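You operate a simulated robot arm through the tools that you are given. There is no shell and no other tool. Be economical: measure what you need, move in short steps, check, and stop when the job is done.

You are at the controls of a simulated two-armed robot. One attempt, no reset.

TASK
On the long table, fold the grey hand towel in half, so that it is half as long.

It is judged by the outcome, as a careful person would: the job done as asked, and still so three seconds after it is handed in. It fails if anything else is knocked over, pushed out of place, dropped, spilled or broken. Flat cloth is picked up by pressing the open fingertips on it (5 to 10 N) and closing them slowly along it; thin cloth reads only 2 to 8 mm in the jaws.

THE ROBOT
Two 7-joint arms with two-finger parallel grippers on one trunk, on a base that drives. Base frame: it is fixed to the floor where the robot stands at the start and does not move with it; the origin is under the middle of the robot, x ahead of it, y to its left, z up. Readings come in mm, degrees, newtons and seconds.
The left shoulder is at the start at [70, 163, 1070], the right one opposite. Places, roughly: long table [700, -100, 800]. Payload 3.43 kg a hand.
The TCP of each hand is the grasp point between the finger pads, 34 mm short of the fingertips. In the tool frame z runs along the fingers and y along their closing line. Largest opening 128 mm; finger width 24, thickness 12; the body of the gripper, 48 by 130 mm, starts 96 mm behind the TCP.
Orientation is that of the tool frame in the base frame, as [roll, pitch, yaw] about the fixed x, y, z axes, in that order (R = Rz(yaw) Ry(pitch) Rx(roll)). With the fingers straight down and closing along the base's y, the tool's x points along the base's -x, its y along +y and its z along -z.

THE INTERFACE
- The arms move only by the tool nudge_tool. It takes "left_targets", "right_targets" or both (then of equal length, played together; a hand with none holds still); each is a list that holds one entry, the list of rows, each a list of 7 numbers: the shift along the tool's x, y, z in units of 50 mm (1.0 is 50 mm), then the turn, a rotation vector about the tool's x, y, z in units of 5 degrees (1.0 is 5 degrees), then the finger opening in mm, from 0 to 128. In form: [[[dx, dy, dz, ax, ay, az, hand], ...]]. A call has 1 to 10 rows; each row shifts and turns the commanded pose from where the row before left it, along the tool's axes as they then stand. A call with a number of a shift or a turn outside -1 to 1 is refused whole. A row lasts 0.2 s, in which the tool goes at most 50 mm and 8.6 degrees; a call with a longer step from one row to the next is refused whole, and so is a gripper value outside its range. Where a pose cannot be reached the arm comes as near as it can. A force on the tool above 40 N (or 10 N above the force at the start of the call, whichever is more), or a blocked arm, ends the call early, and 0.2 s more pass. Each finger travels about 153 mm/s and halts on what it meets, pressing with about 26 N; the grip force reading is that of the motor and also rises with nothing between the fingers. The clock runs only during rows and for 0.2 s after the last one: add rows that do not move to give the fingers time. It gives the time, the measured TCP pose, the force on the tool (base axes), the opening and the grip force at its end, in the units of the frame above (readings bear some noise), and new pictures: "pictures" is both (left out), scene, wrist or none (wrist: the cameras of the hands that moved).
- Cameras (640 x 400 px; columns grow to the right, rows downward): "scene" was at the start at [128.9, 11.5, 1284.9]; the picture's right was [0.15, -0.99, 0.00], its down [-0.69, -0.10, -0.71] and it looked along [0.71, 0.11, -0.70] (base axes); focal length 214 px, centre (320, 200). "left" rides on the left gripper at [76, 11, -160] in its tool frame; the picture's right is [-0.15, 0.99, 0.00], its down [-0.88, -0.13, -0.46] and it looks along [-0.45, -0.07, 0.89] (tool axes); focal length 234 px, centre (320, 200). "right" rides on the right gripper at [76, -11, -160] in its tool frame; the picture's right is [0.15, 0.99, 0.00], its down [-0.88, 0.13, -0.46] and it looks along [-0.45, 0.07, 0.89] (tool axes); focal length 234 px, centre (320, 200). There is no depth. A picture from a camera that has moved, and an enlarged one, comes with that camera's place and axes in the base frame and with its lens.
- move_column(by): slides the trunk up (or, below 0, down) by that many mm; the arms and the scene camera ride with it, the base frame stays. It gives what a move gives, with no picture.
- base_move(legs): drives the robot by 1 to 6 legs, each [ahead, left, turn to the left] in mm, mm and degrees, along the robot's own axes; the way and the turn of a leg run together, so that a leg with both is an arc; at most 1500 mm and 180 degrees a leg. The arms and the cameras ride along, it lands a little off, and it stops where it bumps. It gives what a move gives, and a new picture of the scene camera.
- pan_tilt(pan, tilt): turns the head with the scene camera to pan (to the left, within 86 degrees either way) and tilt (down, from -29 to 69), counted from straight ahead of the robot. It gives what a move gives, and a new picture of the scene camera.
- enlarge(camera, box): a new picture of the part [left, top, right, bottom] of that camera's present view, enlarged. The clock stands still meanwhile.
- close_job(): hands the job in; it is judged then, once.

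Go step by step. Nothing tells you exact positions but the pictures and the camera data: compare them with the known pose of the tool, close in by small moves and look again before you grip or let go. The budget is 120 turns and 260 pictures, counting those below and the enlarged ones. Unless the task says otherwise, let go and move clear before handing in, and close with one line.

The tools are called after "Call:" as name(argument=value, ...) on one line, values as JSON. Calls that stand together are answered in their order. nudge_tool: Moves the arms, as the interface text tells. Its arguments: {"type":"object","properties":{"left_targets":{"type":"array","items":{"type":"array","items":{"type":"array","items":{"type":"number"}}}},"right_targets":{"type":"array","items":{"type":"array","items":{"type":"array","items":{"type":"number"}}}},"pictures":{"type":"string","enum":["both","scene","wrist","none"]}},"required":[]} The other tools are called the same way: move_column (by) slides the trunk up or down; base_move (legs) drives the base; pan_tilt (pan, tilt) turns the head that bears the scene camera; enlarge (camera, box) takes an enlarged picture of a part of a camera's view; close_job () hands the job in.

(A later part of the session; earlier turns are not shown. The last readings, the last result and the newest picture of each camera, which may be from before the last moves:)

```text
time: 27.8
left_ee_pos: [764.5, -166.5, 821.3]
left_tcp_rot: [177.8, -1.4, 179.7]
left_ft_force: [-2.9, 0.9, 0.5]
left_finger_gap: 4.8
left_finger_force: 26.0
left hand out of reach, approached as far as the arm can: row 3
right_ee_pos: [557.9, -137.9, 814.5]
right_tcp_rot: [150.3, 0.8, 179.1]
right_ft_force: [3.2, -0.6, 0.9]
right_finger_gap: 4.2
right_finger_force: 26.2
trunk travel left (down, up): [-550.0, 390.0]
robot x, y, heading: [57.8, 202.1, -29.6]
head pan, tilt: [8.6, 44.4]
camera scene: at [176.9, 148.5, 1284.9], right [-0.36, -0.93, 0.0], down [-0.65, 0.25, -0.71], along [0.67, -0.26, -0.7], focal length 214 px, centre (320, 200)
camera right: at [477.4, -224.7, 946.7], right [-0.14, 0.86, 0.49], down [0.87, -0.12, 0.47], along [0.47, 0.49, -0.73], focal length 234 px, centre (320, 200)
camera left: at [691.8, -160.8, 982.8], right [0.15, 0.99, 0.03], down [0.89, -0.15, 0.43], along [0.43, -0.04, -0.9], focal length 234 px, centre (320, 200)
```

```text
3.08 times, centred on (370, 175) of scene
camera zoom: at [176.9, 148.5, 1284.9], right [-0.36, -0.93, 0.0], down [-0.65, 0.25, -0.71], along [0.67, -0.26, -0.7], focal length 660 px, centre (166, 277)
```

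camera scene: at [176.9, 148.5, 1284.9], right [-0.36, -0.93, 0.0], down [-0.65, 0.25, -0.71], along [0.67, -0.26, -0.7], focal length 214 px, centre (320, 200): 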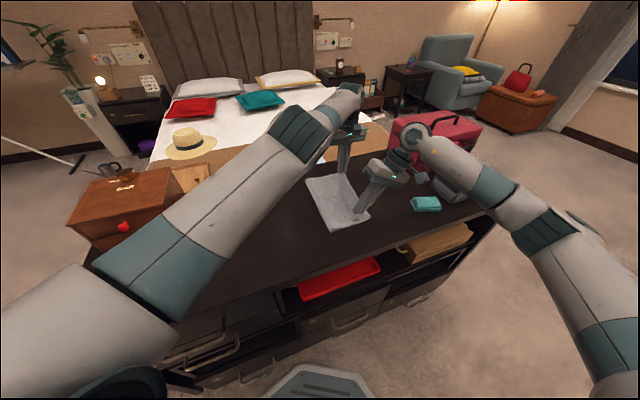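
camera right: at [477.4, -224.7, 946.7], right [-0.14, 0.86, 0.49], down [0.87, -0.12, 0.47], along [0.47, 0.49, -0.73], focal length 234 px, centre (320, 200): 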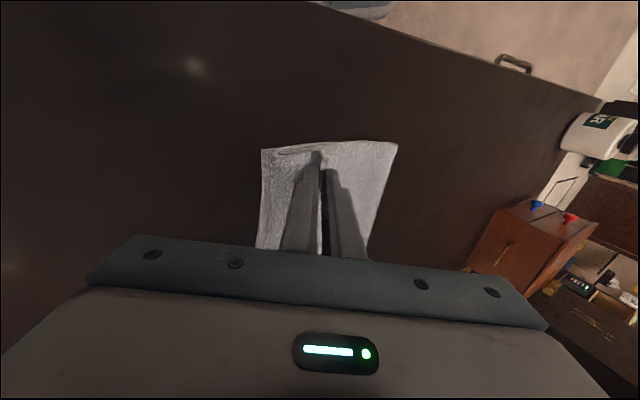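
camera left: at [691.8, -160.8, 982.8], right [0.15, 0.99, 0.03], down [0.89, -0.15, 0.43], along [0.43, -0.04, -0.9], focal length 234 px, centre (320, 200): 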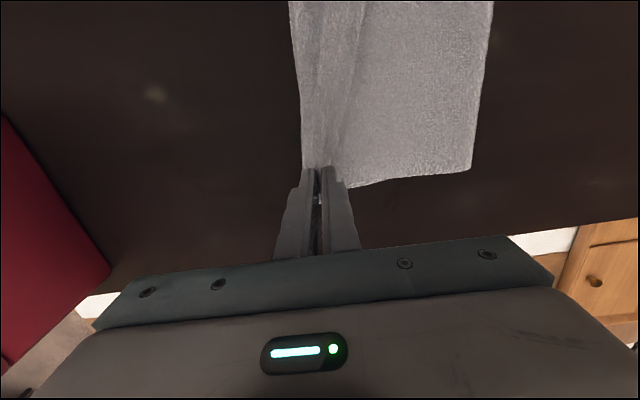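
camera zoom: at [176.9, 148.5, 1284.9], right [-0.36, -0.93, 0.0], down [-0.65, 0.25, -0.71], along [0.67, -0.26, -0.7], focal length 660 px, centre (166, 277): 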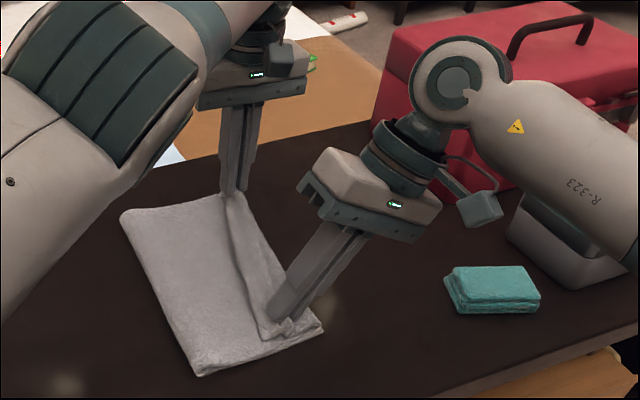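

A clean fold with a small turned hem in the grip. I'll lower a touch more and open the fingers slightly.

Call:
nudge_tool(left_targets=[[[0, 0, 0.12, 0, 0, 0, 0], [0, 0, 0.1, 0, 0, 0, 0], [0, 0, 0, 0, 0, 0, 4], [0, 0, 0, 0, 0, 0, 8], [0, 0, 0, 0, 0, 0, 12], [0, 0, 0, 0, 0, 0, 16], [0, 0, 0, 0, 0, 0, 20], [0, 0, 0, 0, 0, 0, 20]]], right_targets=[[[0, -0.05, 0.087, 0, 0, 0, 0], [0, 0, 0, 0, 0, 0, 0], [0, 0, 0, 0, 0, 0, 4], [0, 0, 0, 0, 0, 0, 8], [0, 0, 0, 0, 0, 0, 12], [0, 0, 0, 0, 0, 0, 16], [0, 0, 0, 0, 0, 0, 20], [0, 0, 0, 0, 0, 0, 20]]], pictures="wrist")

Call:
enlarge(camera="scene", box=[280, 130, 420, 240])

```text
time: 29.6
left_ee_pos: [764.9, -166.2, 811.0]
left_tcp_rot: [177.9, -1.4, 179.7]
left_ft_force: [-0.3, 0.1, 0.2]
left_finger_gap: 19.9
left_finger_force: 0.2
right_ee_pos: [557.5, -136.6, 809.8]
right_tcp_rot: [150.2, 0.7, 179.2]
right_ft_force: [0.0, 0.4, 1.7]
right_finger_gap: 19.0
right_finger_force: 0.0
trunk travel left (down, up): [-550.0, 390.0]
robot x, y, heading: [56.6, 205.3, -29.9]
head pan, tilt: [8.6, 44.4]
camera right: at [477.4, -224.6, 941.9], right [-0.14, 0.86, 0.49], down [0.87, -0.12, 0.47], along [0.47, 0.49, -0.73], focal length 234 px, centre (320, 200)
camera left: at [692.0, -160.3, 972.1], right [0.15, 0.99, 0.03], down [0.89, -0.15, 0.43], along [0.43, -0.04, -0.9], focal length 234 px, centre (320, 200)
```

right: 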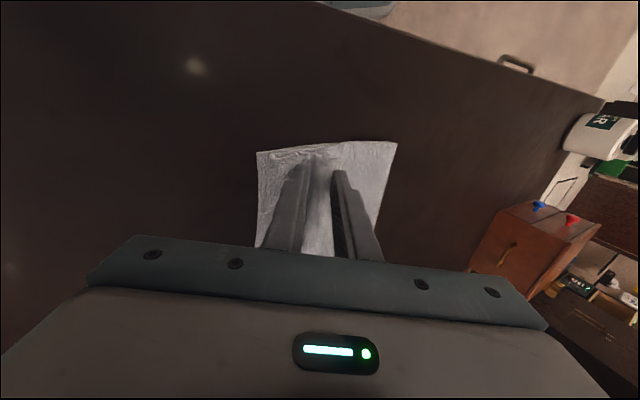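
left: 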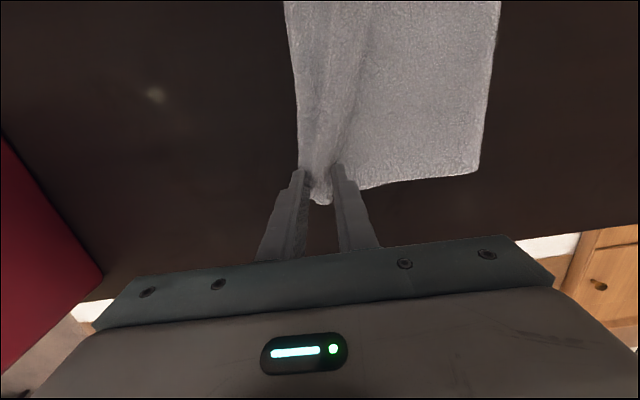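

```text
3.64 times, centred on (350, 185) of scene
camera zoom: at [177.0, 148.6, 1284.9], right [-0.36, -0.93, 0.0], down [-0.65, 0.25, -0.71], along [0.67, -0.26, -0.7], focal length 780 px, centre (211, 254)
```

zoom: 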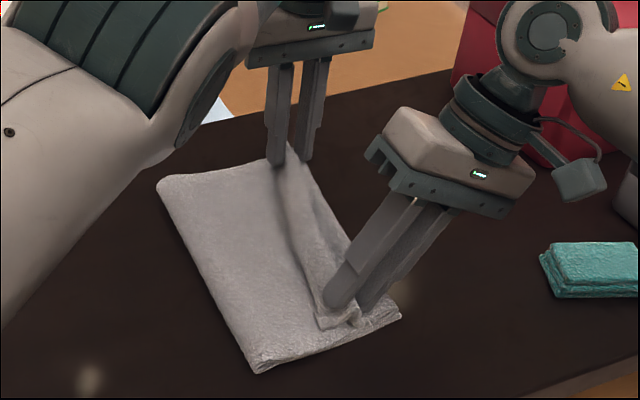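

Released. I'll back both hands off along their fingers and look at the result.

Call:
nudge_tool(left_targets=[[[0, 0, 0, 0, 0, 0, 28], [0, 0, -0.2, 0, 0, 0, 28], [0, 0, -0.4, 0, 0, 0, 28], [0, 0, -0.6, 0, 0, 0, 28], [0, 0, -0.8, 0, 0, 0, 28], [0, 0, 0, 0, 0, 0, 28]]], right_targets=[[[0, 0, 0, 0, 0, 0, 28], [0, 0, -0.2, 0, 0, 0, 28], [0, 0, -0.4, 0, 0, 0, 28], [0, 0, -0.6, 0, 0, 0, 28], [0, 0, -0.8, 0, 0, 0, 28], [0, 0, 0, 0, 0, 0, 28]]], pictures="wrist")

Call:
enlarge(camera="scene", box=[280, 130, 420, 240])

```text
time: 31.0
left_ee_pos: [762.8, -165.3, 908.3]
left_tcp_rot: [178.0, -1.2, 179.7]
left_ft_force: [0.3, -0.3, 0.0]
left_finger_gap: 28.1
left_finger_force: 0.1
left hand out of reach, approached as far as the arm can: row 5
right_ee_pos: [557.1, -186.8, 896.5]
right_tcp_rot: [150.2, 0.6, 179.3]
right_ft_force: [-0.1, -0.9, -0.6]
right_finger_gap: 28.2
right_finger_force: 0.1
trunk travel left (down, up): [-550.0, 390.0]
robot x, y, heading: [58.1, 201.9, -29.5]
head pan, tilt: [8.6, 44.4]
camera right: at [476.4, -275.0, 1028.6], right [-0.14, 0.86, 0.49], down [0.87, -0.12, 0.47], along [0.47, 0.49, -0.73], focal length 234 px, centre (320, 200)
camera left: at [690.4, -159.7, 1070.5], right [0.15, 0.99, 0.03], down [0.89, -0.15, 0.43], along [0.43, -0.04, -0.9], focal length 234 px, centre (320, 200)
```

right: 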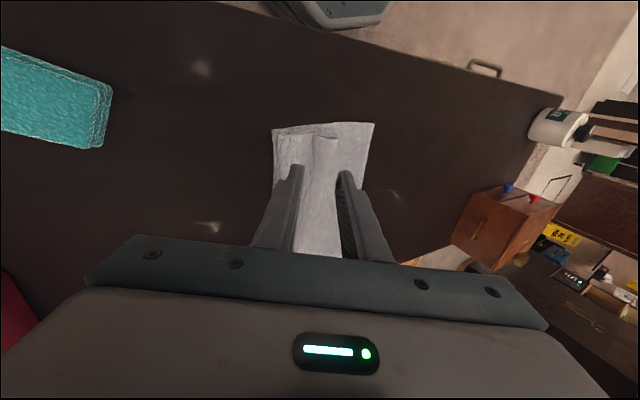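
left: 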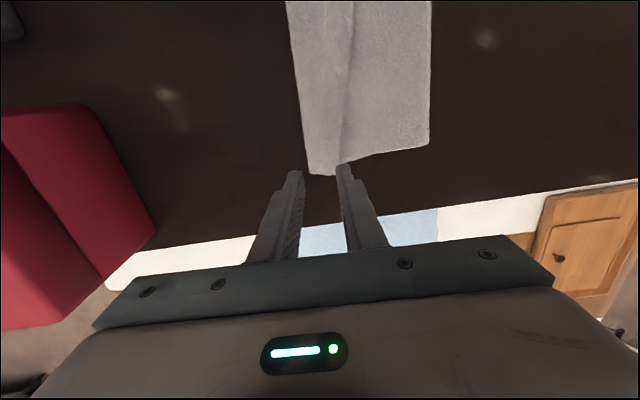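

```text
3.64 times, centred on (350, 185) of scene
camera zoom: at [178.1, 147.9, 1284.7], right [-0.36, -0.93, 0.0], down [-0.65, 0.25, -0.71], along [0.67, -0.26, -0.7], focal length 780 px, centre (211, 254)
```

zoom: 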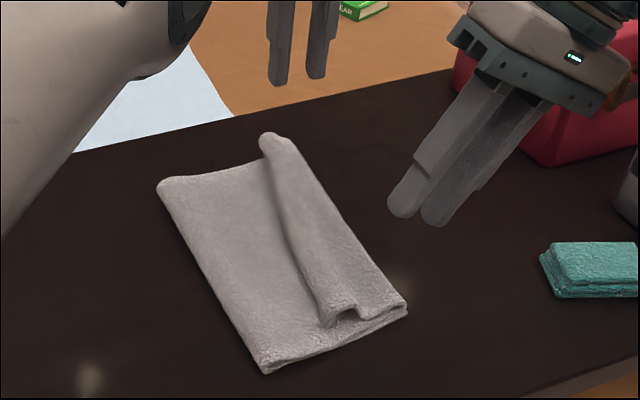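

The fold has crept: the crease is at y ≈ -30 where it should be near 0, and a strip about 60 mm wide is turned back on top. I'll lay it flat again and refold with a grip closer to the edge, starting by setting the right hand upright and driving for better reach.

Call:
nudge_tool(right_targets=[[[0, 0, 0, 1, 0, 0, 40], [0, 0, 0, 1, 0, 0, 40], [0, 0, 0, 1, 0, 0, 40], [0, 0, 0, 1, 0, 0, 40], [0, 0, 0, 1, 0, 0, 40], [0, 0, 0, 1, 0, 0, 40]]], pictures="none")

Call:
base_move(legs=[[50, -87, 0]])

```text
time: 32.4
left_ee_pos: [764.0, -165.4, 909.0]
left_tcp_rot: [178.0, -1.4, 179.7]
left_ft_force: [0.3, -0.1, 0.6]
left_finger_gap: 28.2
left_finger_force: 0.0
right_ee_pos: [556.0, -185.1, 896.4]
right_tcp_rot: [-179.7, 0.7, 179.2]
right_ft_force: [-0.4, 1.4, 0.0]
right_finger_gap: 40.0
right_finger_force: 0.1
trunk travel left (down, up): [-550.0, 390.0]
robot x, y, heading: [55.8, 202.6, -30.0]
head pan, tilt: [8.6, 44.4]
```

```text
time: 33.5
left_ee_pos: [762.4, -265.8, 908.9]
left_tcp_rot: [178.0, -1.3, 179.7]
left_ft_force: [0.3, 0.6, 0.0]
left_finger_gap: 27.9
left_finger_force: 0.0
right_ee_pos: [555.3, -285.8, 896.2]
right_tcp_rot: [-179.7, 0.8, 179.2]
right_ft_force: [-1.3, -0.3, 0.4]
right_finger_gap: 39.9
right_finger_force: 0.0
trunk travel left (down, up): [-550.0, 390.0]
robot x, y, heading: [56.5, 107.1, -29.8]
head pan, tilt: [8.6, 44.4]
camera scene: at [177.1, 47.6, 1284.8], right [-0.36, -0.93, 0.0], down [-0.65, 0.25, -0.71], along [0.67, -0.26, -0.7], focal length 214 px, centre (320, 200)
```

scene: 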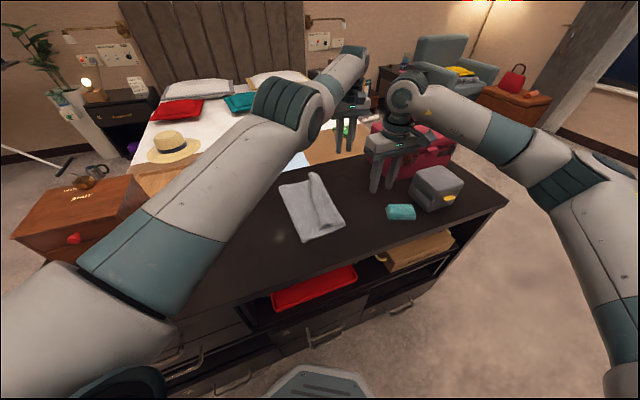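

Now the towel is in clear view, so I'll enlarge it.

Call:
enlarge(camera="scene", box=[265, 160, 361, 250])

```text
4.44 times, centred on (313, 205) of scene
camera zoom: at [177.1, 47.6, 1284.8], right [-0.36, -0.93, 0.0], down [-0.65, 0.25, -0.71], along [0.67, -0.26, -0.7], focal length 953 px, centre (351, 178)
```

zoom: 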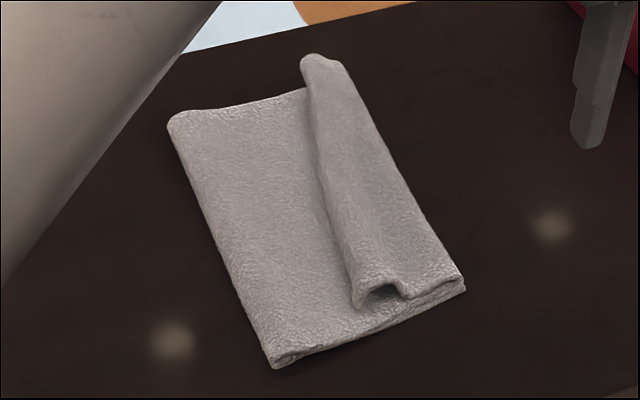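

The turned strip spans y -102…-180 near x 570 and -143…-185 near x 770. I'll bring both hands over it.

Call:
nudge_tool(left_targets=[[[-0.015, 0.52, 0, 0, 0, 0, 24], [-0.015, 0.52, 0, 0, 0, 0, 24], [-0.015, 0.52, 0, 0, 0, 0, 24], [-0.015, 0.52, 0, 0, 0, 0, 24], [0, 0, 0.5, 0, 0, 0, 24], [0, 0, 0.5, 0, 0, 0, 24], [0, 0, 0.5, 0, 0, 0, 24], [0, 0, 0, 0, 0, 0, 24]]], right_targets=[[[-0.085, 0.83, 0, 0, 0, 0, 30], [-0.085, 0.83, 0, 0, 0, 0, 30], [-0.085, 0.83, 0, 0, 0, 0, 30], [-0.085, 0.83, 0, 0, 0, 0, 30], [0, 0, 0.43, 0, 0, 0, 30], [0, 0, 0.43, 0, 0, 0, 30], [0, 0, 0.43, 0, 0, 0, 30], [0, 0, 0, 0, 0, 0, 30]]])

```text
time: 35.3
left_ee_pos: [818.7, -208.7, 845.3]
left_tcp_rot: [177.9, -1.4, 179.7]
left_ft_force: [-1.3, 0.0, 0.6]
left_finger_gap: 24.1
left_finger_force: 0.1
left hand out of reach, approached as far as the arm can: row 1, 2, 3, 4, 5, 7
right_ee_pos: [572.9, -121.3, 832.4]
right_tcp_rot: [-179.8, 0.8, 179.2]
right_ft_force: [0.4, 0.8, -0.2]
right_finger_gap: 30.2
right_finger_force: 0.1
trunk travel left (down, up): [-550.0, 390.0]
robot x, y, heading: [59.2, 103.6, -30.0]
head pan, tilt: [8.6, 44.4]
camera scene: at [176.7, 48.8, 1285.0], right [-0.36, -0.93, 0.0], down [-0.65, 0.25, -0.71], along [0.67, -0.26, -0.7], focal length 214 px, centre (320, 200)
camera right: at [495.0, -130.4, 991.0], right [-0.13, 0.99, -0.01], down [0.88, 0.12, 0.47], along [0.46, 0.06, -0.88], focal length 234 px, centre (320, 200)
camera left: at [746.5, -202.2, 1007.2], right [0.15, 0.99, 0.03], down [0.89, -0.15, 0.43], along [0.43, -0.04, -0.9], focal length 234 px, centre (320, 200)
```

scene: 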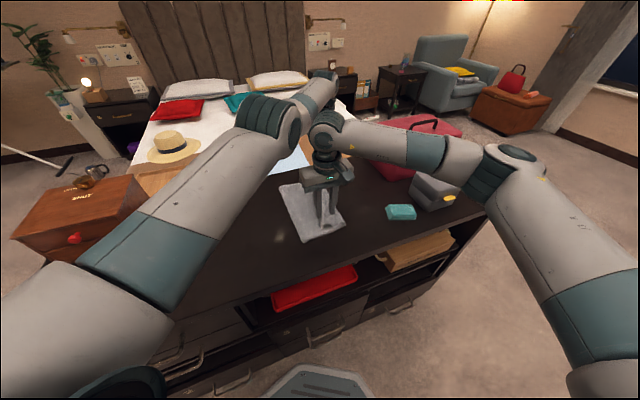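
right: 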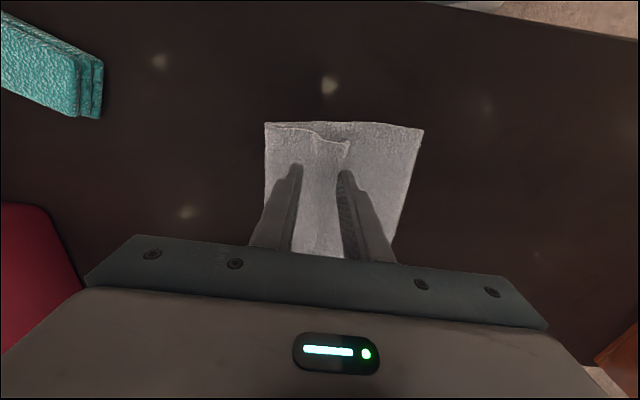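
left: 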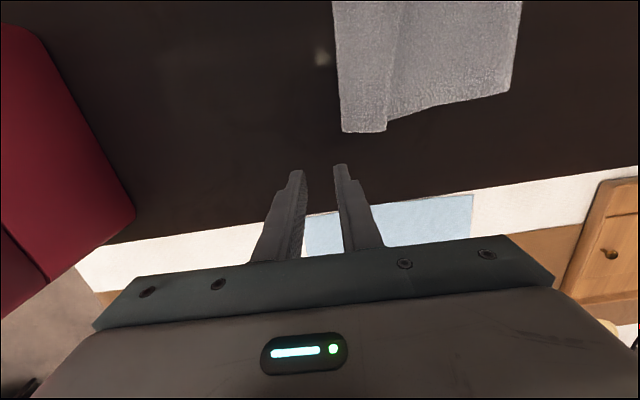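

The left arm isn't following the command, probably because a wrist joint is at its limit with this yaw. I'll raise it and turn it to its natural yaw to free it.

Call:
nudge_tool(left_targets=[[[0, 0, -0.8, 0, 0, 0, 24], [0, 0, 0, 0, 0, 1, 24], [0, 0, 0, 0, 0, 1, 24], [0, 0, 0, 0, 0, 1, 24], [0, 0, 0, 0, 0, 1, 24], [0, 0, 0, 0, 0, 1, 24], [0, 0, 0, 0, 0, 1, 24], [0, 0, 0, 0, 0, 0, 24]]], pictures="scene")

```text
time: 37.1
left_ee_pos: [819.6, -208.7, 885.9]
left_tcp_rot: [178.8, -2.1, 149.7]
left_ft_force: [0.7, -0.4, -0.5]
left_finger_gap: 24.2
left_finger_force: 0.1
right_ee_pos: [573.9, -120.1, 832.8]
right_tcp_rot: [-179.8, 0.7, 179.1]
right_ft_force: [-0.1, 0.8, 0.4]
right_finger_gap: 30.1
right_finger_force: 0.0
trunk travel left (down, up): [-550.0, 390.0]
robot x, y, heading: [59.7, 102.9, -29.9]
head pan, tilt: [8.6, 44.4]
camera scene: at [177.1, 48.4, 1284.9], right [-0.36, -0.93, 0.0], down [-0.65, 0.25, -0.71], along [0.67, -0.26, -0.7], focal length 214 px, centre (320, 200)
```

scene: 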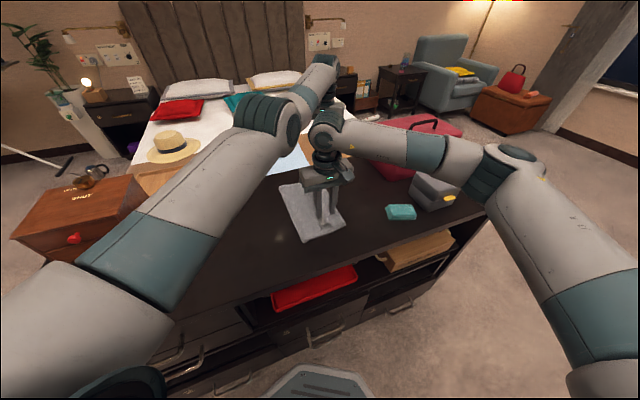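

The left hand is free again. I'll move it towards (765, -163).

Call:
nudge_tool(left_targets=[[[0.35, 0.06, 0, 0, 0, 0, 24], [0.35, 0.06, 0, 0, 0, 0, 24], [0.35, 0.06, 0, 0, 0, 0, 24], [0.35, 0.06, 0, 0, 0, 0, 24], [0, 0, 0, 0, 0, 0, 24]]], pictures="none")

```text
time: 38.3
left_ee_pos: [817.9, -207.4, 885.2]
left_tcp_rot: [178.9, -2.2, 149.7]
left_ft_force: [0.0, 0.5, -0.4]
left_finger_gap: 23.9
left_finger_force: 0.1
left hand out of reach, approached as far as the arm can: row 1, 2, 3, 4
right_ee_pos: [574.6, -119.9, 833.9]
right_tcp_rot: [-179.8, 0.8, 179.3]
right_ft_force: [0.1, 0.4, -0.1]
right_finger_gap: 30.0
right_finger_force: 0.1
trunk travel left (down, up): [-550.0, 390.0]
robot x, y, heading: [60.5, 106.5, -29.8]
head pan, tilt: [8.6, 44.4]
```

The left arm looks nearly straight and so can't retract easily. I'll move the right hand out of the way and pull the left one inward persistently.

Call:
nudge_tool(right_targets=[[[0, 0, -0.6, 0, 0, 0, 30], [0, -0.65, -0.3, 0, 0, 0, 30], [0, -0.65, -0.3, 0, 0, 0, 30], [0, -0.65, -0.3, 0, 0, 0, 30], [0, -0.65, 0, 0, 0, 0, 30]]], pictures="none")

Call:
nudge_tool(left_targets=[[[0.6, -0.05, 0, 0, 0, 0, 24], [0.6, -0.05, 0, 0, 0, 0, 24], [0.6, -0.05, 0, 0, 0, 0, 24], [0.6, -0.05, 0, 0, 0, 0, 24]]], pictures="scene")

```text
time: 39.5
left_ee_pos: [818.2, -209.4, 885.6]
left_tcp_rot: [178.8, -2.1, 149.7]
left_ft_force: [0.0, 0.3, -0.6]
left_finger_gap: 24.3
left_finger_force: 0.1
right_ee_pos: [572.1, -250.6, 907.0]
right_tcp_rot: [-179.8, 0.8, 179.4]
right_ft_force: [-0.9, 0.1, -0.2]
right_finger_gap: 30.1
right_finger_force: 0.1
trunk travel left (down, up): [-550.0, 390.0]
robot x, y, heading: [62.4, 102.0, -29.8]
head pan, tilt: [8.6, 44.4]
```

```text
time: 40.5
left_ee_pos: [802.9, -224.6, 895.1]
left_tcp_rot: [179.0, -2.2, 149.7]
left_ft_force: [0.3, -0.1, 0.2]
left_finger_gap: 24.2
left_finger_force: 0.1
left hand out of reach, approached as far as the arm can: row 1, 2, 3, 4
right_ee_pos: [572.3, -250.9, 906.0]
right_tcp_rot: [-179.8, 0.8, 179.2]
right_ft_force: [0.1, 0.8, 0.5]
right_finger_gap: 30.3
right_finger_force: 0.0
trunk travel left (down, up): [-550.0, 390.0]
robot x, y, heading: [58.8, 103.5, -29.9]
head pan, tilt: [8.6, 44.4]
camera scene: at [177.0, 48.3, 1284.9], right [-0.36, -0.93, 0.0], down [-0.65, 0.25, -0.71], along [0.67, -0.26, -0.7], focal length 214 px, centre (320, 200)
```

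scene: 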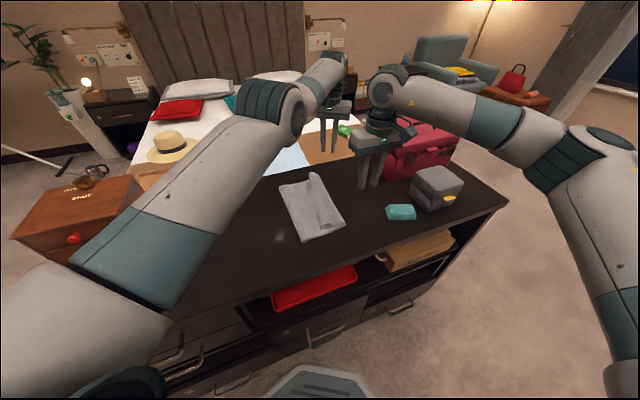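

I'll try flexing the elbow with a downward move followed by inward steps over clear table.

Call:
nudge_tool(left_targets=[[[0, 0, 0.4, 0, 0, 0, 24], [0.3, 0, 0.4, 0, 0, 0, 24], [0.4, 0, 0.3, 0, 0, 0, 24], [0.4, 0, -0.3, 0, 0, 0, 24], [0.4, 0, -0.3, 0, 0, 0, 24], [0.4, 0.3, 0, 0, 0, 0, 24]]], pictures="none")

```text
time: 41.9
left_ee_pos: [801.4, -229.5, 876.8]
left_tcp_rot: [178.9, -2.2, 149.7]
left_ft_force: [0.8, 0.7, 0.1]
left_finger_gap: 23.9
left_finger_force: 0.1
left hand out of reach, approached as far as the arm can: row 2, 3, 4, 5, 6
right_ee_pos: [573.0, -248.8, 906.4]
right_tcp_rot: [-179.8, 0.6, 179.3]
right_ft_force: [1.3, 0.3, -0.1]
right_finger_gap: 30.0
right_finger_force: 0.1
trunk travel left (down, up): [-550.0, 390.0]
robot x, y, heading: [60.5, 103.2, -29.9]
head pan, tilt: [8.6, 44.4]
```

Let me test whether outward motion is possible, to tell a straight elbow from an inner limit.

Call:
nudge_tool(left_targets=[[[-0.3, 0, 0, 0, 0, 0, 24], [-0.3, 0, 0, 0, 0, 0, 24], [0, 0, 0, 0, 0, 0, 24]]], pictures="scene")

```text
time: 42.7
left_ee_pos: [805.1, -227.2, 875.1]
left_tcp_rot: [178.9, -2.2, 149.7]
left_ft_force: [-0.2, 0.4, 0.1]
left_finger_gap: 24.3
left_finger_force: 0.0
left hand out of reach, approached as far as the arm can: row 1, 2
right_ee_pos: [571.9, -248.9, 906.3]
right_tcp_rot: [-179.8, 0.9, 179.1]
right_ft_force: [0.1, -0.3, -0.7]
right_finger_gap: 29.9
right_finger_force: 0.0
trunk travel left (down, up): [-550.0, 390.0]
robot x, y, heading: [59.5, 106.7, -29.9]
head pan, tilt: [8.6, 44.4]
camera scene: at [176.8, 48.5, 1284.9], right [-0.36, -0.93, 0.0], down [-0.65, 0.25, -0.71], along [0.67, -0.26, -0.7], focal length 214 px, centre (320, 200)
```

scene: 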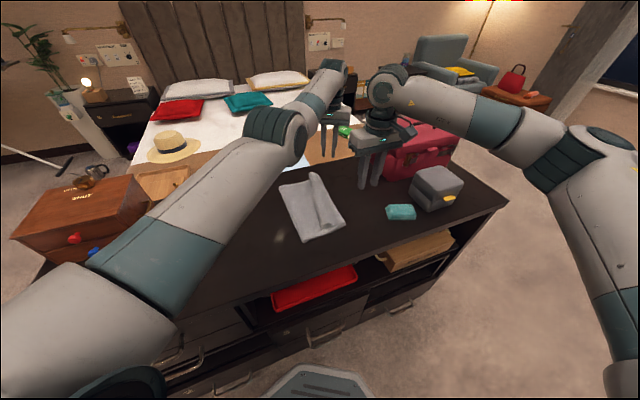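

It's a nearly straight elbow. A sideways and downward sweep should flex it, then I'll pull in.

Call:
nudge_tool(left_targets=[[[0, -0.5, 0.2, 0, 0, 0, 24], [0, -0.5, 0.2, 0, 0, 0, 24], [0, -0.5, 0.2, 0, 0, 0, 24], [0.3, -0.5, 0.2, 0, 0, 0, 24], [0.4, -0.3, 0, 0, 0, 0, 24], [0.4, 0, 0, 0, 0, 0, 24], [0.4, 0, 0, 0, 0, 0, 24], [0.4, 0, 0, 0, 0, 0, 24]]], pictures="scene")

```text
time: 43.8
left_ee_pos: [736.4, -293.8, 833.3]
left_tcp_rot: [178.8, -2.2, 150.2]
left_ft_force: [0.6, -0.2, 0.2]
left_finger_gap: 24.0
left_finger_force: 0.1
left hand out of reach, approached as far as the arm can: row 1, 2, 3, 4, 5
right_ee_pos: [570.4, -252.6, 906.0]
right_tcp_rot: [-179.6, 0.3, 179.5]
right_ft_force: [-3.3, -1.7, -1.8]
right_finger_gap: 29.9
right_finger_force: 0.1
trunk travel left (down, up): [-550.0, 390.0]
robot x, y, heading: [58.6, 101.5, -30.1]
head pan, tilt: [8.6, 44.4]
stopped in row 5 (right hand): the force on the tool passed its limit (the readings are from after the stop); the commanded pose is now the measured one
camera scene: at [177.6, 48.1, 1284.8], right [-0.36, -0.93, 0.0], down [-0.65, 0.25, -0.71], along [0.67, -0.26, -0.7], focal length 214 px, centre (320, 200)
```

scene: 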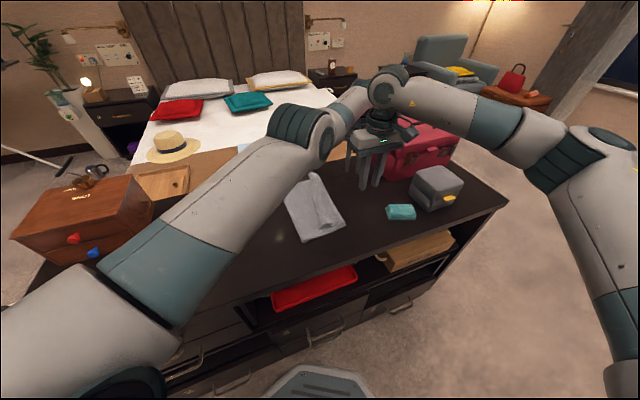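

The left hand touched the right one; nothing else was involved. I'll withdraw the right hand towards the robot, then sweep the left one out to its own side and upwards.

Call:
nudge_tool(right_targets=[[[0.6, 0, -0.3, 0, 0, 0, 30], [0.6, 0, -0.3, 0, 0, 0, 30], [0.6, -0.3, -0.3, 0, 0, 0, 30], [0.6, -0.3, 0, 0, 0, 0, 30]]], pictures="none")

Call:
nudge_tool(left_targets=[[[0, 0.4, -0.7, 0, 0, 0, 24], [0, 0.4, -0.7, 0, 0, 0, 24], [0.2, 0.6, -0.5, 0, 0, 0, 24], [0.2, 0.8, -0.3, 0, 0, 0, 24], [0.3, 0.8, 0, 0, 0, 0, 24], [0.3, 0.8, 0, 0, 0, 0, 24], [0.3, 0.8, 0, 0, 0, 0, 24], [0.3, 0.8, 0, 0, 0, 0, 24], [0.6, 0.5, 0, 0, 0, 0, 24], [0.6, 0.5, 0, 0, 0, 0, 24]]], pictures="scene")

```text
time: 44.8
left_ee_pos: [733.7, -295.0, 835.0]
left_tcp_rot: [178.7, -2.1, 150.2]
left_ft_force: [0.2, 0.1, 0.5]
left_finger_gap: 24.3
left_finger_force: 0.1
right_ee_pos: [448.0, -279.7, 950.1]
right_tcp_rot: [-179.5, 0.5, 179.6]
right_ft_force: [0.3, 1.0, 0.1]
right_finger_gap: 30.1
right_finger_force: 0.1
trunk travel left (down, up): [-550.0, 390.0]
robot x, y, heading: [56.0, 100.0, -29.9]
head pan, tilt: [8.6, 44.4]
```

```text
time: 47.0
left_ee_pos: [909.1, -40.3, 984.5]
left_tcp_rot: [178.9, -2.4, 150.2]
left_ft_force: [0.3, 0.2, 0.3]
left_finger_gap: 24.1
left_finger_force: 0.0
left hand out of reach, approached as far as the arm can: row 2, 3, 4, 5, 6, 7, 8, 9, 10
right_ee_pos: [448.0, -281.0, 949.4]
right_tcp_rot: [-179.6, 0.3, 179.6]
right_ft_force: [0.3, -1.0, 1.6]
right_finger_gap: 29.9
right_finger_force: 0.1
trunk travel left (down, up): [-550.0, 390.0]
robot x, y, heading: [56.5, 103.6, -30.2]
head pan, tilt: [8.6, 44.4]
camera scene: at [177.4, 49.4, 1284.9], right [-0.36, -0.93, 0.0], down [-0.65, 0.25, -0.71], along [0.67, -0.26, -0.7], focal length 214 px, centre (320, 200)
```

scene: 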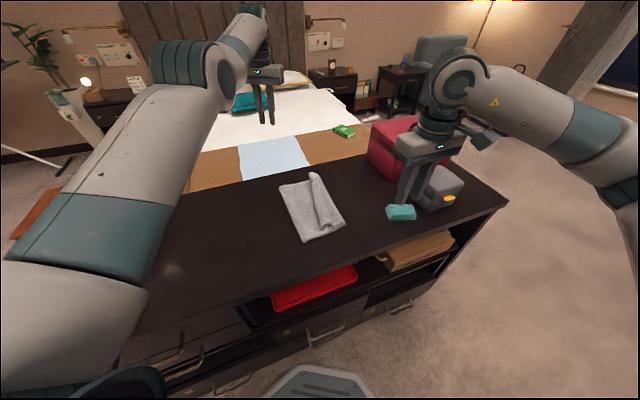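

The elbow isn't really straight, so some other joint must be at its stop. I'll try tilting the left hand the other way, in free air, and pull in again.

Call:
nudge_tool(left_targets=[[[0, 0, 0, 1, 0, 0, 24], [0, 0, 0, 1, 0, 0, 24], [0, 0, 0, 1, 0, 0, 24], [0, 0, 0, 1, 0, 0, 24], [0, 0, 0, 1, 0, 0, 24], [0.4, 0, 0, 0, 0, 0, 24], [0.4, 0, 0, 0, 0, 0, 24], [0.4, 0, 0, 0, 0, 0, 24]]], pictures="none")

```text
time: 48.8
left_ee_pos: [902.8, -27.0, 993.4]
left_tcp_rot: [-156.1, -2.2, 149.9]
left_ft_force: [-0.1, -0.7, 0.1]
left_finger_gap: 24.2
left_finger_force: 0.2
left hand out of reach, approached as far as the arm can: row 3, 5, 6, 7, 8
right_ee_pos: [448.1, -280.5, 950.8]
right_tcp_rot: [-179.6, 0.3, 179.6]
right_ft_force: [0.3, -0.2, 0.4]
right_finger_gap: 29.9
right_finger_force: 0.1
trunk travel left (down, up): [-550.0, 390.0]
robot x, y, heading: [60.0, 103.5, -29.8]
head pan, tilt: [8.6, 44.4]
```

Still blocked. Next I'll try pitching the hand.

Call:
nudge_tool(left_targets=[[[0.3, 0, 0, -1, 1, 0, 24], [0.3, 0, 0, -1, 1, 0, 24], [0.3, 0, 0, -1, 1, 0, 24], [0.3, 0, 0, -1, 1, 0, 24], [0.3, 0, 0, -1, 1, 0, 24], [0.4, 0, 0, 0, 0, 0, 24], [0.4, 0, 0, 0, 0, 0, 24], [0.4, 0, 0, 0, 0, 0, 24], [0.4, 0, 0, 0, 0, 0, 24]]], pictures="scene")

```text
time: 50.8
left_ee_pos: [882.1, -3.6, 1033.2]
left_tcp_rot: [-166.6, -7.4, 146.3]
left_ft_force: [-0.1, -1.2, 0.4]
left_finger_gap: 24.1
left_finger_force: 0.0
left hand out of reach, approached as far as the arm can: row 2, 3, 4, 5, 6, 7, 8, 9
right_ee_pos: [448.0, -280.9, 950.3]
right_tcp_rot: [-179.6, 0.2, 179.5]
right_ft_force: [0.3, -0.3, -0.9]
right_finger_gap: 30.0
right_finger_force: 0.0
trunk travel left (down, up): [-550.0, 390.0]
robot x, y, heading: [58.1, 104.9, -29.5]
head pan, tilt: [8.6, 44.4]
camera scene: at [177.2, 48.4, 1284.8], right [-0.36, -0.93, 0.0], down [-0.65, 0.25, -0.71], along [0.67, -0.26, -0.7], focal length 214 px, centre (320, 200)
```

scene: 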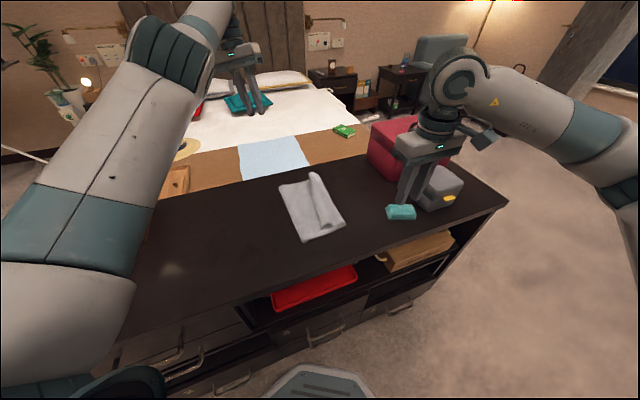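

That pitch direction is at its stop. I'll pitch the other way (fingers outward), then pull in.

Call:
nudge_tool(left_targets=[[[0, 0, 0, 0, -1, 0, 24], [0, 0, 0, 0, -1, 0, 24], [0, 0, 0, 0, -1, 0, 24], [0, 0, 0, 0, -1, 0, 24], [0, 0, 0, 0, -1, 0, 24], [0, 0, 0, 0, -1, 0, 24], [0.4, 0, 0, 0, 0, 0, 24], [0.4, 0, 0, 0, 0, 0, 24], [0.4, 0, 0, 0, 0, 0, 24]]], pictures="scene")

```text
time: 52.8
left_ee_pos: [996.0, -33.3, 1058.6]
left_tcp_rot: [-165.7, 21.8, 153.4]
left_ft_force: [0.1, 0.1, 0.3]
left_finger_gap: 24.2
left_finger_force: 0.0
left hand out of reach, approached as far as the arm can: row 1, 2, 3, 4, 5, 6, 7, 8, 9
right_ee_pos: [448.2, -280.4, 950.3]
right_tcp_rot: [-179.6, 0.3, 179.5]
right_ft_force: [-0.9, -0.2, 0.4]
right_finger_gap: 30.1
right_finger_force: 0.0
trunk travel left (down, up): [-550.0, 390.0]
robot x, y, heading: [61.4, 103.1, -29.8]
head pan, tilt: [8.6, 44.4]
camera scene: at [177.2, 48.6, 1284.8], right [-0.36, -0.93, 0.0], down [-0.65, 0.25, -0.71], along [0.67, -0.26, -0.7], focal length 214 px, centre (320, 200)
```

scene: 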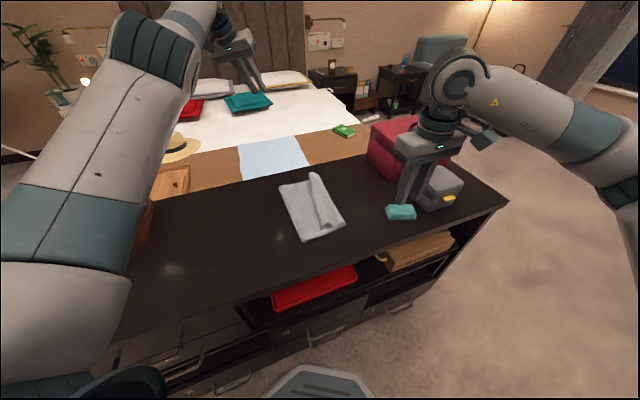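

Still pinned. Next: a big downward sweep with an inward component, over the free space beyond the table.

Call:
nudge_tool(left_targets=[[[0.5, 0, 0.6, 0, 0, 0, 24], [0.5, 0, 0.6, 0, 0, 0, 24], [0.6, 0, 0.5, 0, 0, 0, 24], [0.6, 0, 0.5, 0, 0, 0, 24], [0.6, 0, 0.3, 0, 0, 0, 24]]], pictures="none")

```text
time: 54.0
left_ee_pos: [1013.1, -59.8, 908.1]
left_tcp_rot: [-165.6, 21.7, 153.2]
left_ft_force: [0.4, 0.4, 0.0]
left_finger_gap: 24.4
left_finger_force: 0.0
left hand out of reach, approached as far as the arm can: row 1, 2, 3, 4, 5
right_ee_pos: [448.2, -280.3, 950.2]
right_tcp_rot: [-179.5, 0.2, 179.5]
right_ft_force: [0.4, -0.4, 0.1]
right_finger_gap: 29.8
right_finger_force: 0.0
trunk travel left (down, up): [-550.0, 390.0]
robot x, y, heading: [61.8, 107.0, -30.2]
head pan, tilt: [8.6, 44.4]
```

Now the opposite: sweeping up and to the right with an inward component.

Call:
nudge_tool(left_targets=[[[0.5, 0, -0.6, 0, 0, 0, 24], [0.5, 0, -0.6, 0, 0, 0, 24], [0.5, -0.3, -0.6, 0, 0, 0, 24], [0.5, -0.3, -0.6, 0, 0, 0, 24], [0.6, -0.5, -0.3, 0, 0, 0, 24], [0.6, -0.5, 0, 0, 0, 0, 24], [0.6, -0.5, 0, 0, 0, 0, 24], [0.6, -0.5, 0, 0, 0, 0, 24]]], pictures="scene")

```text
time: 55.8
left_ee_pos: [977.8, -100.2, 1025.0]
left_tcp_rot: [-165.7, 21.7, 153.3]
left_ft_force: [0.2, 0.0, -0.5]
left_finger_gap: 24.1
left_finger_force: 0.2
left hand out of reach, approached as far as the arm can: row 1, 2, 3, 4, 5, 6, 7, 8
right_ee_pos: [447.6, -280.2, 950.1]
right_tcp_rot: [-179.7, 0.4, 179.5]
right_ft_force: [-0.5, -1.0, 0.6]
right_finger_gap: 29.9
right_finger_force: 0.1
trunk travel left (down, up): [-550.0, 390.0]
robot x, y, heading: [59.0, 105.5, -30.1]
head pan, tilt: [8.6, 44.4]
camera scene: at [176.7, 47.6, 1284.8], right [-0.36, -0.93, 0.0], down [-0.65, 0.25, -0.71], along [0.67, -0.26, -0.7], focal length 214 px, centre (320, 200)
```

scene: 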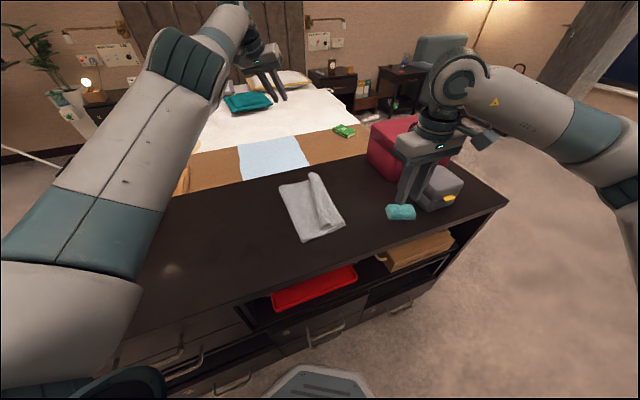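

The left arm stays at full stretch, but it still moves sideways and vertically, and the base can supply the radial motion. I'll set the left hand upright again with its closing line along y and see where it sits.

Call:
nudge_tool(left_targets=[[[0, 0, 0, -0.58, 0.88, 0, 24], [0, 0, 0, -0.58, 0.88, 0, 24], [0, 0, 0, -0.58, 0.88, 0, 24], [0, 0, 0, -0.58, 0.88, 0, 24], [0, 0, 0, -0.58, 0.88, 0, 24], [0, 0, 0, 0, 0, -1, 24], [0, 0, 0, 0, 0, -1, 24], [0, 0, 0, 0, 0, -1, 24], [0, 0, 0, 0, 0, -1, 24], [0, 0, 0, 0, 0, -1, 24]]], pictures="none")

```text
time: 58.0
left_ee_pos: [914.4, -35.3, 1012.0]
left_tcp_rot: [179.2, 0.4, 175.8]
left_ft_force: [-0.1, 0.6, 0.4]
left_finger_gap: 24.0
left_finger_force: 0.0
left hand out of reach, approached as far as the arm can: row 1, 2, 3, 4, 5
right_ee_pos: [447.3, -280.7, 951.2]
right_tcp_rot: [-179.6, 0.4, 179.5]
right_ft_force: [-0.4, 0.2, -0.9]
right_finger_gap: 30.0
right_finger_force: 0.0
trunk travel left (down, up): [-550.0, 390.0]
robot x, y, heading: [59.9, 105.9, -29.7]
head pan, tilt: [8.6, 44.4]
```

Upright again. I'll lower it some, with small inward steps.

Call:
nudge_tool(left_targets=[[[0.05, 0, 0.5, 0, 0, -0.8, 24], [0.05, 0, 0.5, 0, 0, 0, 24], [0.05, 0, 0.5, 0, 0, 0, 24], [0.1, 0, 0.5, 0, 0, 0, 24], [0.1, 0, 0, 0, 0, 0, 24], [0.1, 0, 0, 0, 0, 0, 24], [0.1, 0, 0, 0, 0, 0, 24], [0.1, 0, 0, 0, 0, 0, 24]]], pictures="none")

```text
time: 59.8
left_ee_pos: [925.1, -53.6, 918.5]
left_tcp_rot: [179.1, 0.3, 179.8]
left_ft_force: [0.4, -0.6, 0.4]
left_finger_gap: 23.9
left_finger_force: 0.1
left hand out of reach, approached as far as the arm can: row 1, 2, 3, 4, 5, 6, 7, 8
right_ee_pos: [449.1, -279.7, 950.8]
right_tcp_rot: [-179.5, 0.5, 179.5]
right_ft_force: [-0.3, -0.4, -0.6]
right_finger_gap: 29.8
right_finger_force: 0.0
trunk travel left (down, up): [-550.0, 390.0]
robot x, y, heading: [60.6, 106.6, -29.4]
head pan, tilt: [8.6, 44.4]
```

The left arm is at its full 777 mm reach, so I'll treat its radius as fixed: slide the hand in front of its shoulder, then back the base off so it ends over the towel's far part.

Call:
nudge_tool(left_targets=[[[0.26, -0.454, 0, 0, 0, 0, 24], [0.26, -0.454, 0, 0, 0, 0, 24], [0.26, -0.454, 0, 0, 0, 0, 24], [0.26, -0.454, 0, 0, 0, 0, 24], [0.26, -0.454, 0, 0, 0, 0, 24]]], pictures="none")

Call:
base_move(legs=[[-100, -43, 0]])

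```text
time: 61.0
left_ee_pos: [860.5, -168.2, 914.6]
left_tcp_rot: [179.2, 0.4, 179.8]
left_ft_force: [0.0, -0.2, -0.8]
left_finger_gap: 24.1
left_finger_force: 0.2
right_ee_pos: [448.8, -280.0, 949.9]
right_tcp_rot: [-179.7, 0.2, 179.5]
right_ft_force: [-0.1, -0.1, -0.1]
right_finger_gap: 30.0
right_finger_force: 0.0
trunk travel left (down, up): [-550.0, 390.0]
robot x, y, heading: [55.4, 103.7, -29.9]
head pan, tilt: [8.6, 44.4]
```

```text
time: 62.2
left_ee_pos: [752.4, -153.5, 915.7]
left_tcp_rot: [179.3, 0.5, 179.9]
left_ft_force: [-0.4, -0.1, 0.6]
left_finger_gap: 24.2
left_finger_force: 0.0
right_ee_pos: [341.1, -268.0, 950.6]
right_tcp_rot: [-179.6, 0.4, 179.7]
right_ft_force: [-0.3, 0.2, 0.0]
right_finger_gap: 29.9
right_finger_force: 0.0
trunk travel left (down, up): [-550.0, 390.0]
robot x, y, heading: [-50.5, 115.6, -29.7]
head pan, tilt: [8.6, 44.4]
camera scene: at [69.2, 60.9, 1284.9], right [-0.36, -0.93, 0.0], down [-0.65, 0.25, -0.71], along [0.67, -0.26, -0.7], focal length 214 px, centre (320, 200)
```

scene: 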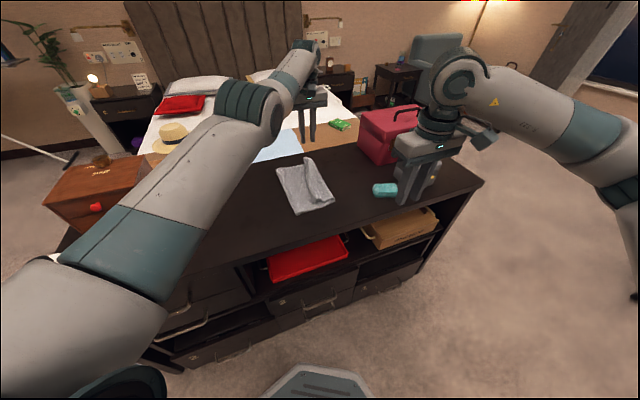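

That slide went unflagged, so the elbow has flexed a little. I'll test inward motion now.

Call:
nudge_tool(left_targets=[[[0.35, 0.2, 0, 0, 0, 0, 24], [0.35, 0.2, 0, 0, 0, 0, 24], [0.35, 0.2, 0, 0, 0, 0, 24], [0.35, 0.2, 0, 0, 0, 0, 24]]], pictures="none")

```text
time: 63.2
left_ee_pos: [747.2, -157.0, 920.6]
left_tcp_rot: [179.3, 0.3, 179.9]
left_ft_force: [0.3, 0.0, 0.4]
left_finger_gap: 24.5
left_finger_force: 0.1
left hand out of reach, approached as far as the arm can: row 1, 2, 3, 4
right_ee_pos: [341.7, -268.0, 950.6]
right_tcp_rot: [-179.5, 0.3, 179.6]
right_ft_force: [-0.1, -0.5, 0.7]
right_finger_gap: 30.1
right_finger_force: 0.1
trunk travel left (down, up): [-550.0, 390.0]
robot x, y, heading: [-49.9, 117.7, -29.8]
head pan, tilt: [8.6, 44.4]
```

A zigzag of mostly lateral steps with slight inward drift may gain reach back; let me try it.

Call:
nudge_tool(left_targets=[[[0.329, -0.33, 0, 0, 0, 0, 24], [0.329, -0.33, 0, 0, 0, 0, 24], [0.329, -0.33, 0, 0, 0, 0, 24], [0.329, -0.33, 0, 0, 0, 0, 24], [0.329, -0.33, 0, 0, 0, 0, 24], [-0.121, 0.45, 0, 0, 0, 0, 24], [-0.121, 0.45, 0, 0, 0, 0, 24], [-0.121, 0.45, 0, 0, 0, 0, 24], [-0.121, 0.45, 0, 0, 0, 0, 24], [-0.121, 0.45, 0, 0, 0, 0, 24]]], pictures="none")

```text
time: 65.4
left_ee_pos: [739.4, -163.7, 929.4]
left_tcp_rot: [179.1, 0.4, 180.0]
left_ft_force: [0.5, -0.1, -0.7]
left_finger_gap: 24.1
left_finger_force: 0.2
left hand out of reach, approached as far as the arm can: row 1, 3, 6, 7, 8, 9, 10
right_ee_pos: [341.5, -266.8, 950.1]
right_tcp_rot: [-179.6, 0.3, 179.6]
right_ft_force: [0.6, 0.9, -0.7]
right_finger_gap: 30.1
right_finger_force: 0.0
trunk travel left (down, up): [-550.0, 390.0]
robot x, y, heading: [-47.6, 117.6, -29.9]
head pan, tilt: [8.6, 44.4]
```

Rightward motion flexes the elbow, so I'll continue right and inward in free air.

Call:
nudge_tool(left_targets=[[[0.329, -0.33, 0, 0, 0, 0, 24], [0.329, -0.33, 0, 0, 0, 0, 24], [0.329, -0.33, 0, 0, 0, 0, 24], [0.329, -0.33, 0, 0, 0, 0, 24], [0.4, -0.3, 0, 0, 0, 0, 24], [0.4, -0.3, 0, 0, 0, 0, 24], [0.4, -0.25, 0, 0, 0, 0, 24], [0.4, -0.2, 0, 0, 0, 0, 24], [0.4, -0.1, 0, 0, 0, 0, 24], [0.4, 0, 0, 0, 0, 0, 24]]], pictures="scene")

```text
time: 67.6
left_ee_pos: [584.0, -319.3, 932.2]
left_tcp_rot: [179.1, 0.5, 179.8]
left_ft_force: [0.2, -1.0, 0.1]
left_finger_gap: 24.2
left_finger_force: 0.1
left hand out of reach, approached as far as the arm can: row 1, 3, 5, 7, 8, 9, 10
right_ee_pos: [340.9, -267.5, 951.9]
right_tcp_rot: [-179.6, 0.5, 179.6]
right_ft_force: [0.5, -0.1, 0.9]
right_finger_gap: 30.1
right_finger_force: 0.0
trunk travel left (down, up): [-550.0, 390.0]
robot x, y, heading: [-47.5, 117.3, -29.9]
head pan, tilt: [8.6, 44.4]
camera scene: at [69.2, 60.5, 1284.9], right [-0.36, -0.93, 0.0], down [-0.65, 0.25, -0.71], along [0.67, -0.26, -0.7], focal length 214 px, centre (320, 200)
```

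scene: 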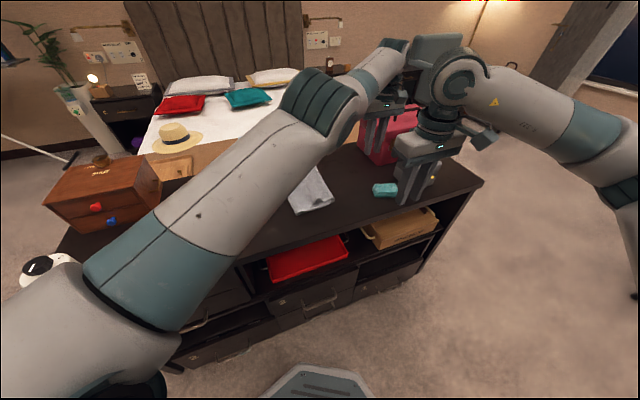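

The left arm still won't retract freely, but it can reach the far grip point by sliding outward, as before. I'll bring both hands over the turned strip.

Call:
nudge_tool(left_targets=[[[-0.36, 0.32, 0, 0, 0, 0, 24], [-0.36, 0.32, 0, 0, 0, 0, 24], [-0.36, 0.32, 0, 0, 0, 0, 24], [-0.36, 0.32, 0, 0, 0, 0, 24], [-0.36, 0.32, 0, 0, 0, 0, 24], [-0.36, 0.32, 0.2, 0, 0, 0, 24], [-0.36, 0.32, 0.2, 0, 0, 0, 24], [-0.36, 0.32, 0.2, 0, 0, 0, 24], [-0.36, 0.32, 0.3, 0, 0, 0, 24], [-0.36, 0.32, 0.3, 0, 0, 0, 24]]], right_targets=[[[0, 0, 0, 0, 0, 0, 30], [0, 0, 0, 0, 0, 0, 30], [-0.57, 0.37, 0.2, 0, 0, 0, 24], [-0.57, 0.37, 0.2, 0, 0, 0, 24], [-0.57, 0.37, 0.2, 0, 0, 0, 24], [-0.57, 0.37, 0.2, 0, 0, 0, 24], [-0.57, 0.37, 0.2, 0, 0, 0, 24], [-0.57, 0.37, 0.2, 0, 0, 0, 24], [-0.57, 0.37, 0.2, 0, 0, 0, 24], [-0.57, 0.37, 0.2, 0, 0, 0, 24]]])

```text
time: 69.8
left_ee_pos: [759.3, -151.0, 872.3]
left_tcp_rot: [179.3, 0.5, 179.9]
left_ft_force: [0.4, 1.1, 0.5]
left_finger_gap: 24.1
left_finger_force: 0.2
left hand out of reach, approached as far as the arm can: row 3, 7, 9, 10
right_ee_pos: [574.0, -121.0, 868.5]
right_tcp_rot: [-179.5, 0.2, 179.6]
right_ft_force: [0.4, 0.1, -0.4]
right_finger_gap: 24.3
right_finger_force: 0.1
trunk travel left (down, up): [-550.0, 390.0]
robot x, y, heading: [-49.7, 114.2, -29.8]
head pan, tilt: [8.6, 44.4]
camera scene: at [72.2, 62.4, 1284.7], right [-0.36, -0.93, 0.0], down [-0.65, 0.25, -0.71], along [0.66, -0.26, -0.7], focal length 214 px, centre (320, 200)
camera right: at [496.4, -130.7, 1028.8], right [-0.14, 0.99, -0.01], down [0.88, 0.13, 0.46], along [0.45, 0.06, -0.89], focal length 234 px, centre (320, 200)
camera left: at [681.5, -141.9, 1031.5], right [0.15, 0.99, 0.01], down [0.88, -0.14, 0.46], along [0.46, -0.06, -0.89], focal length 234 px, centre (320, 200)
```

scene: 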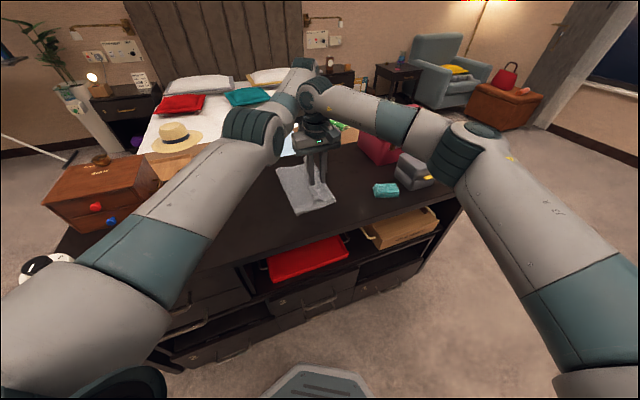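
right: 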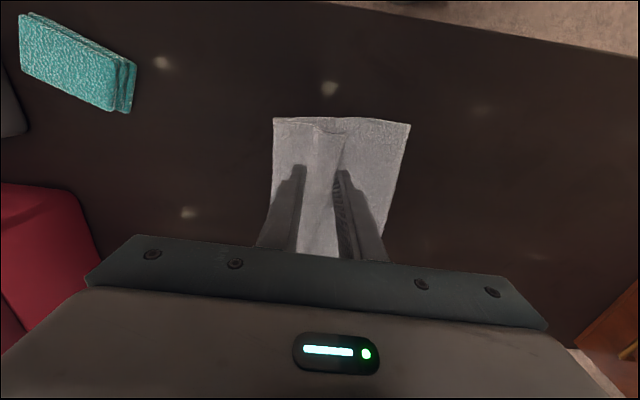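
left: 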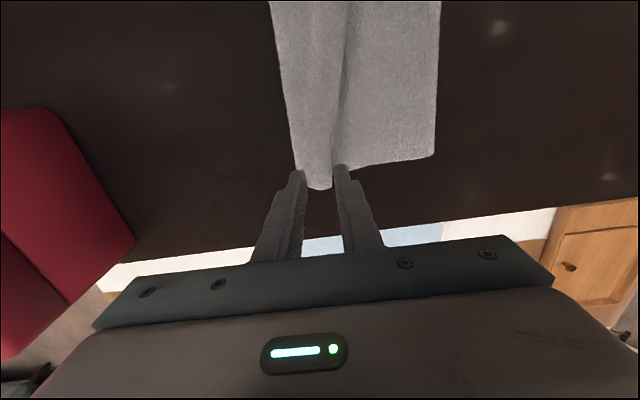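

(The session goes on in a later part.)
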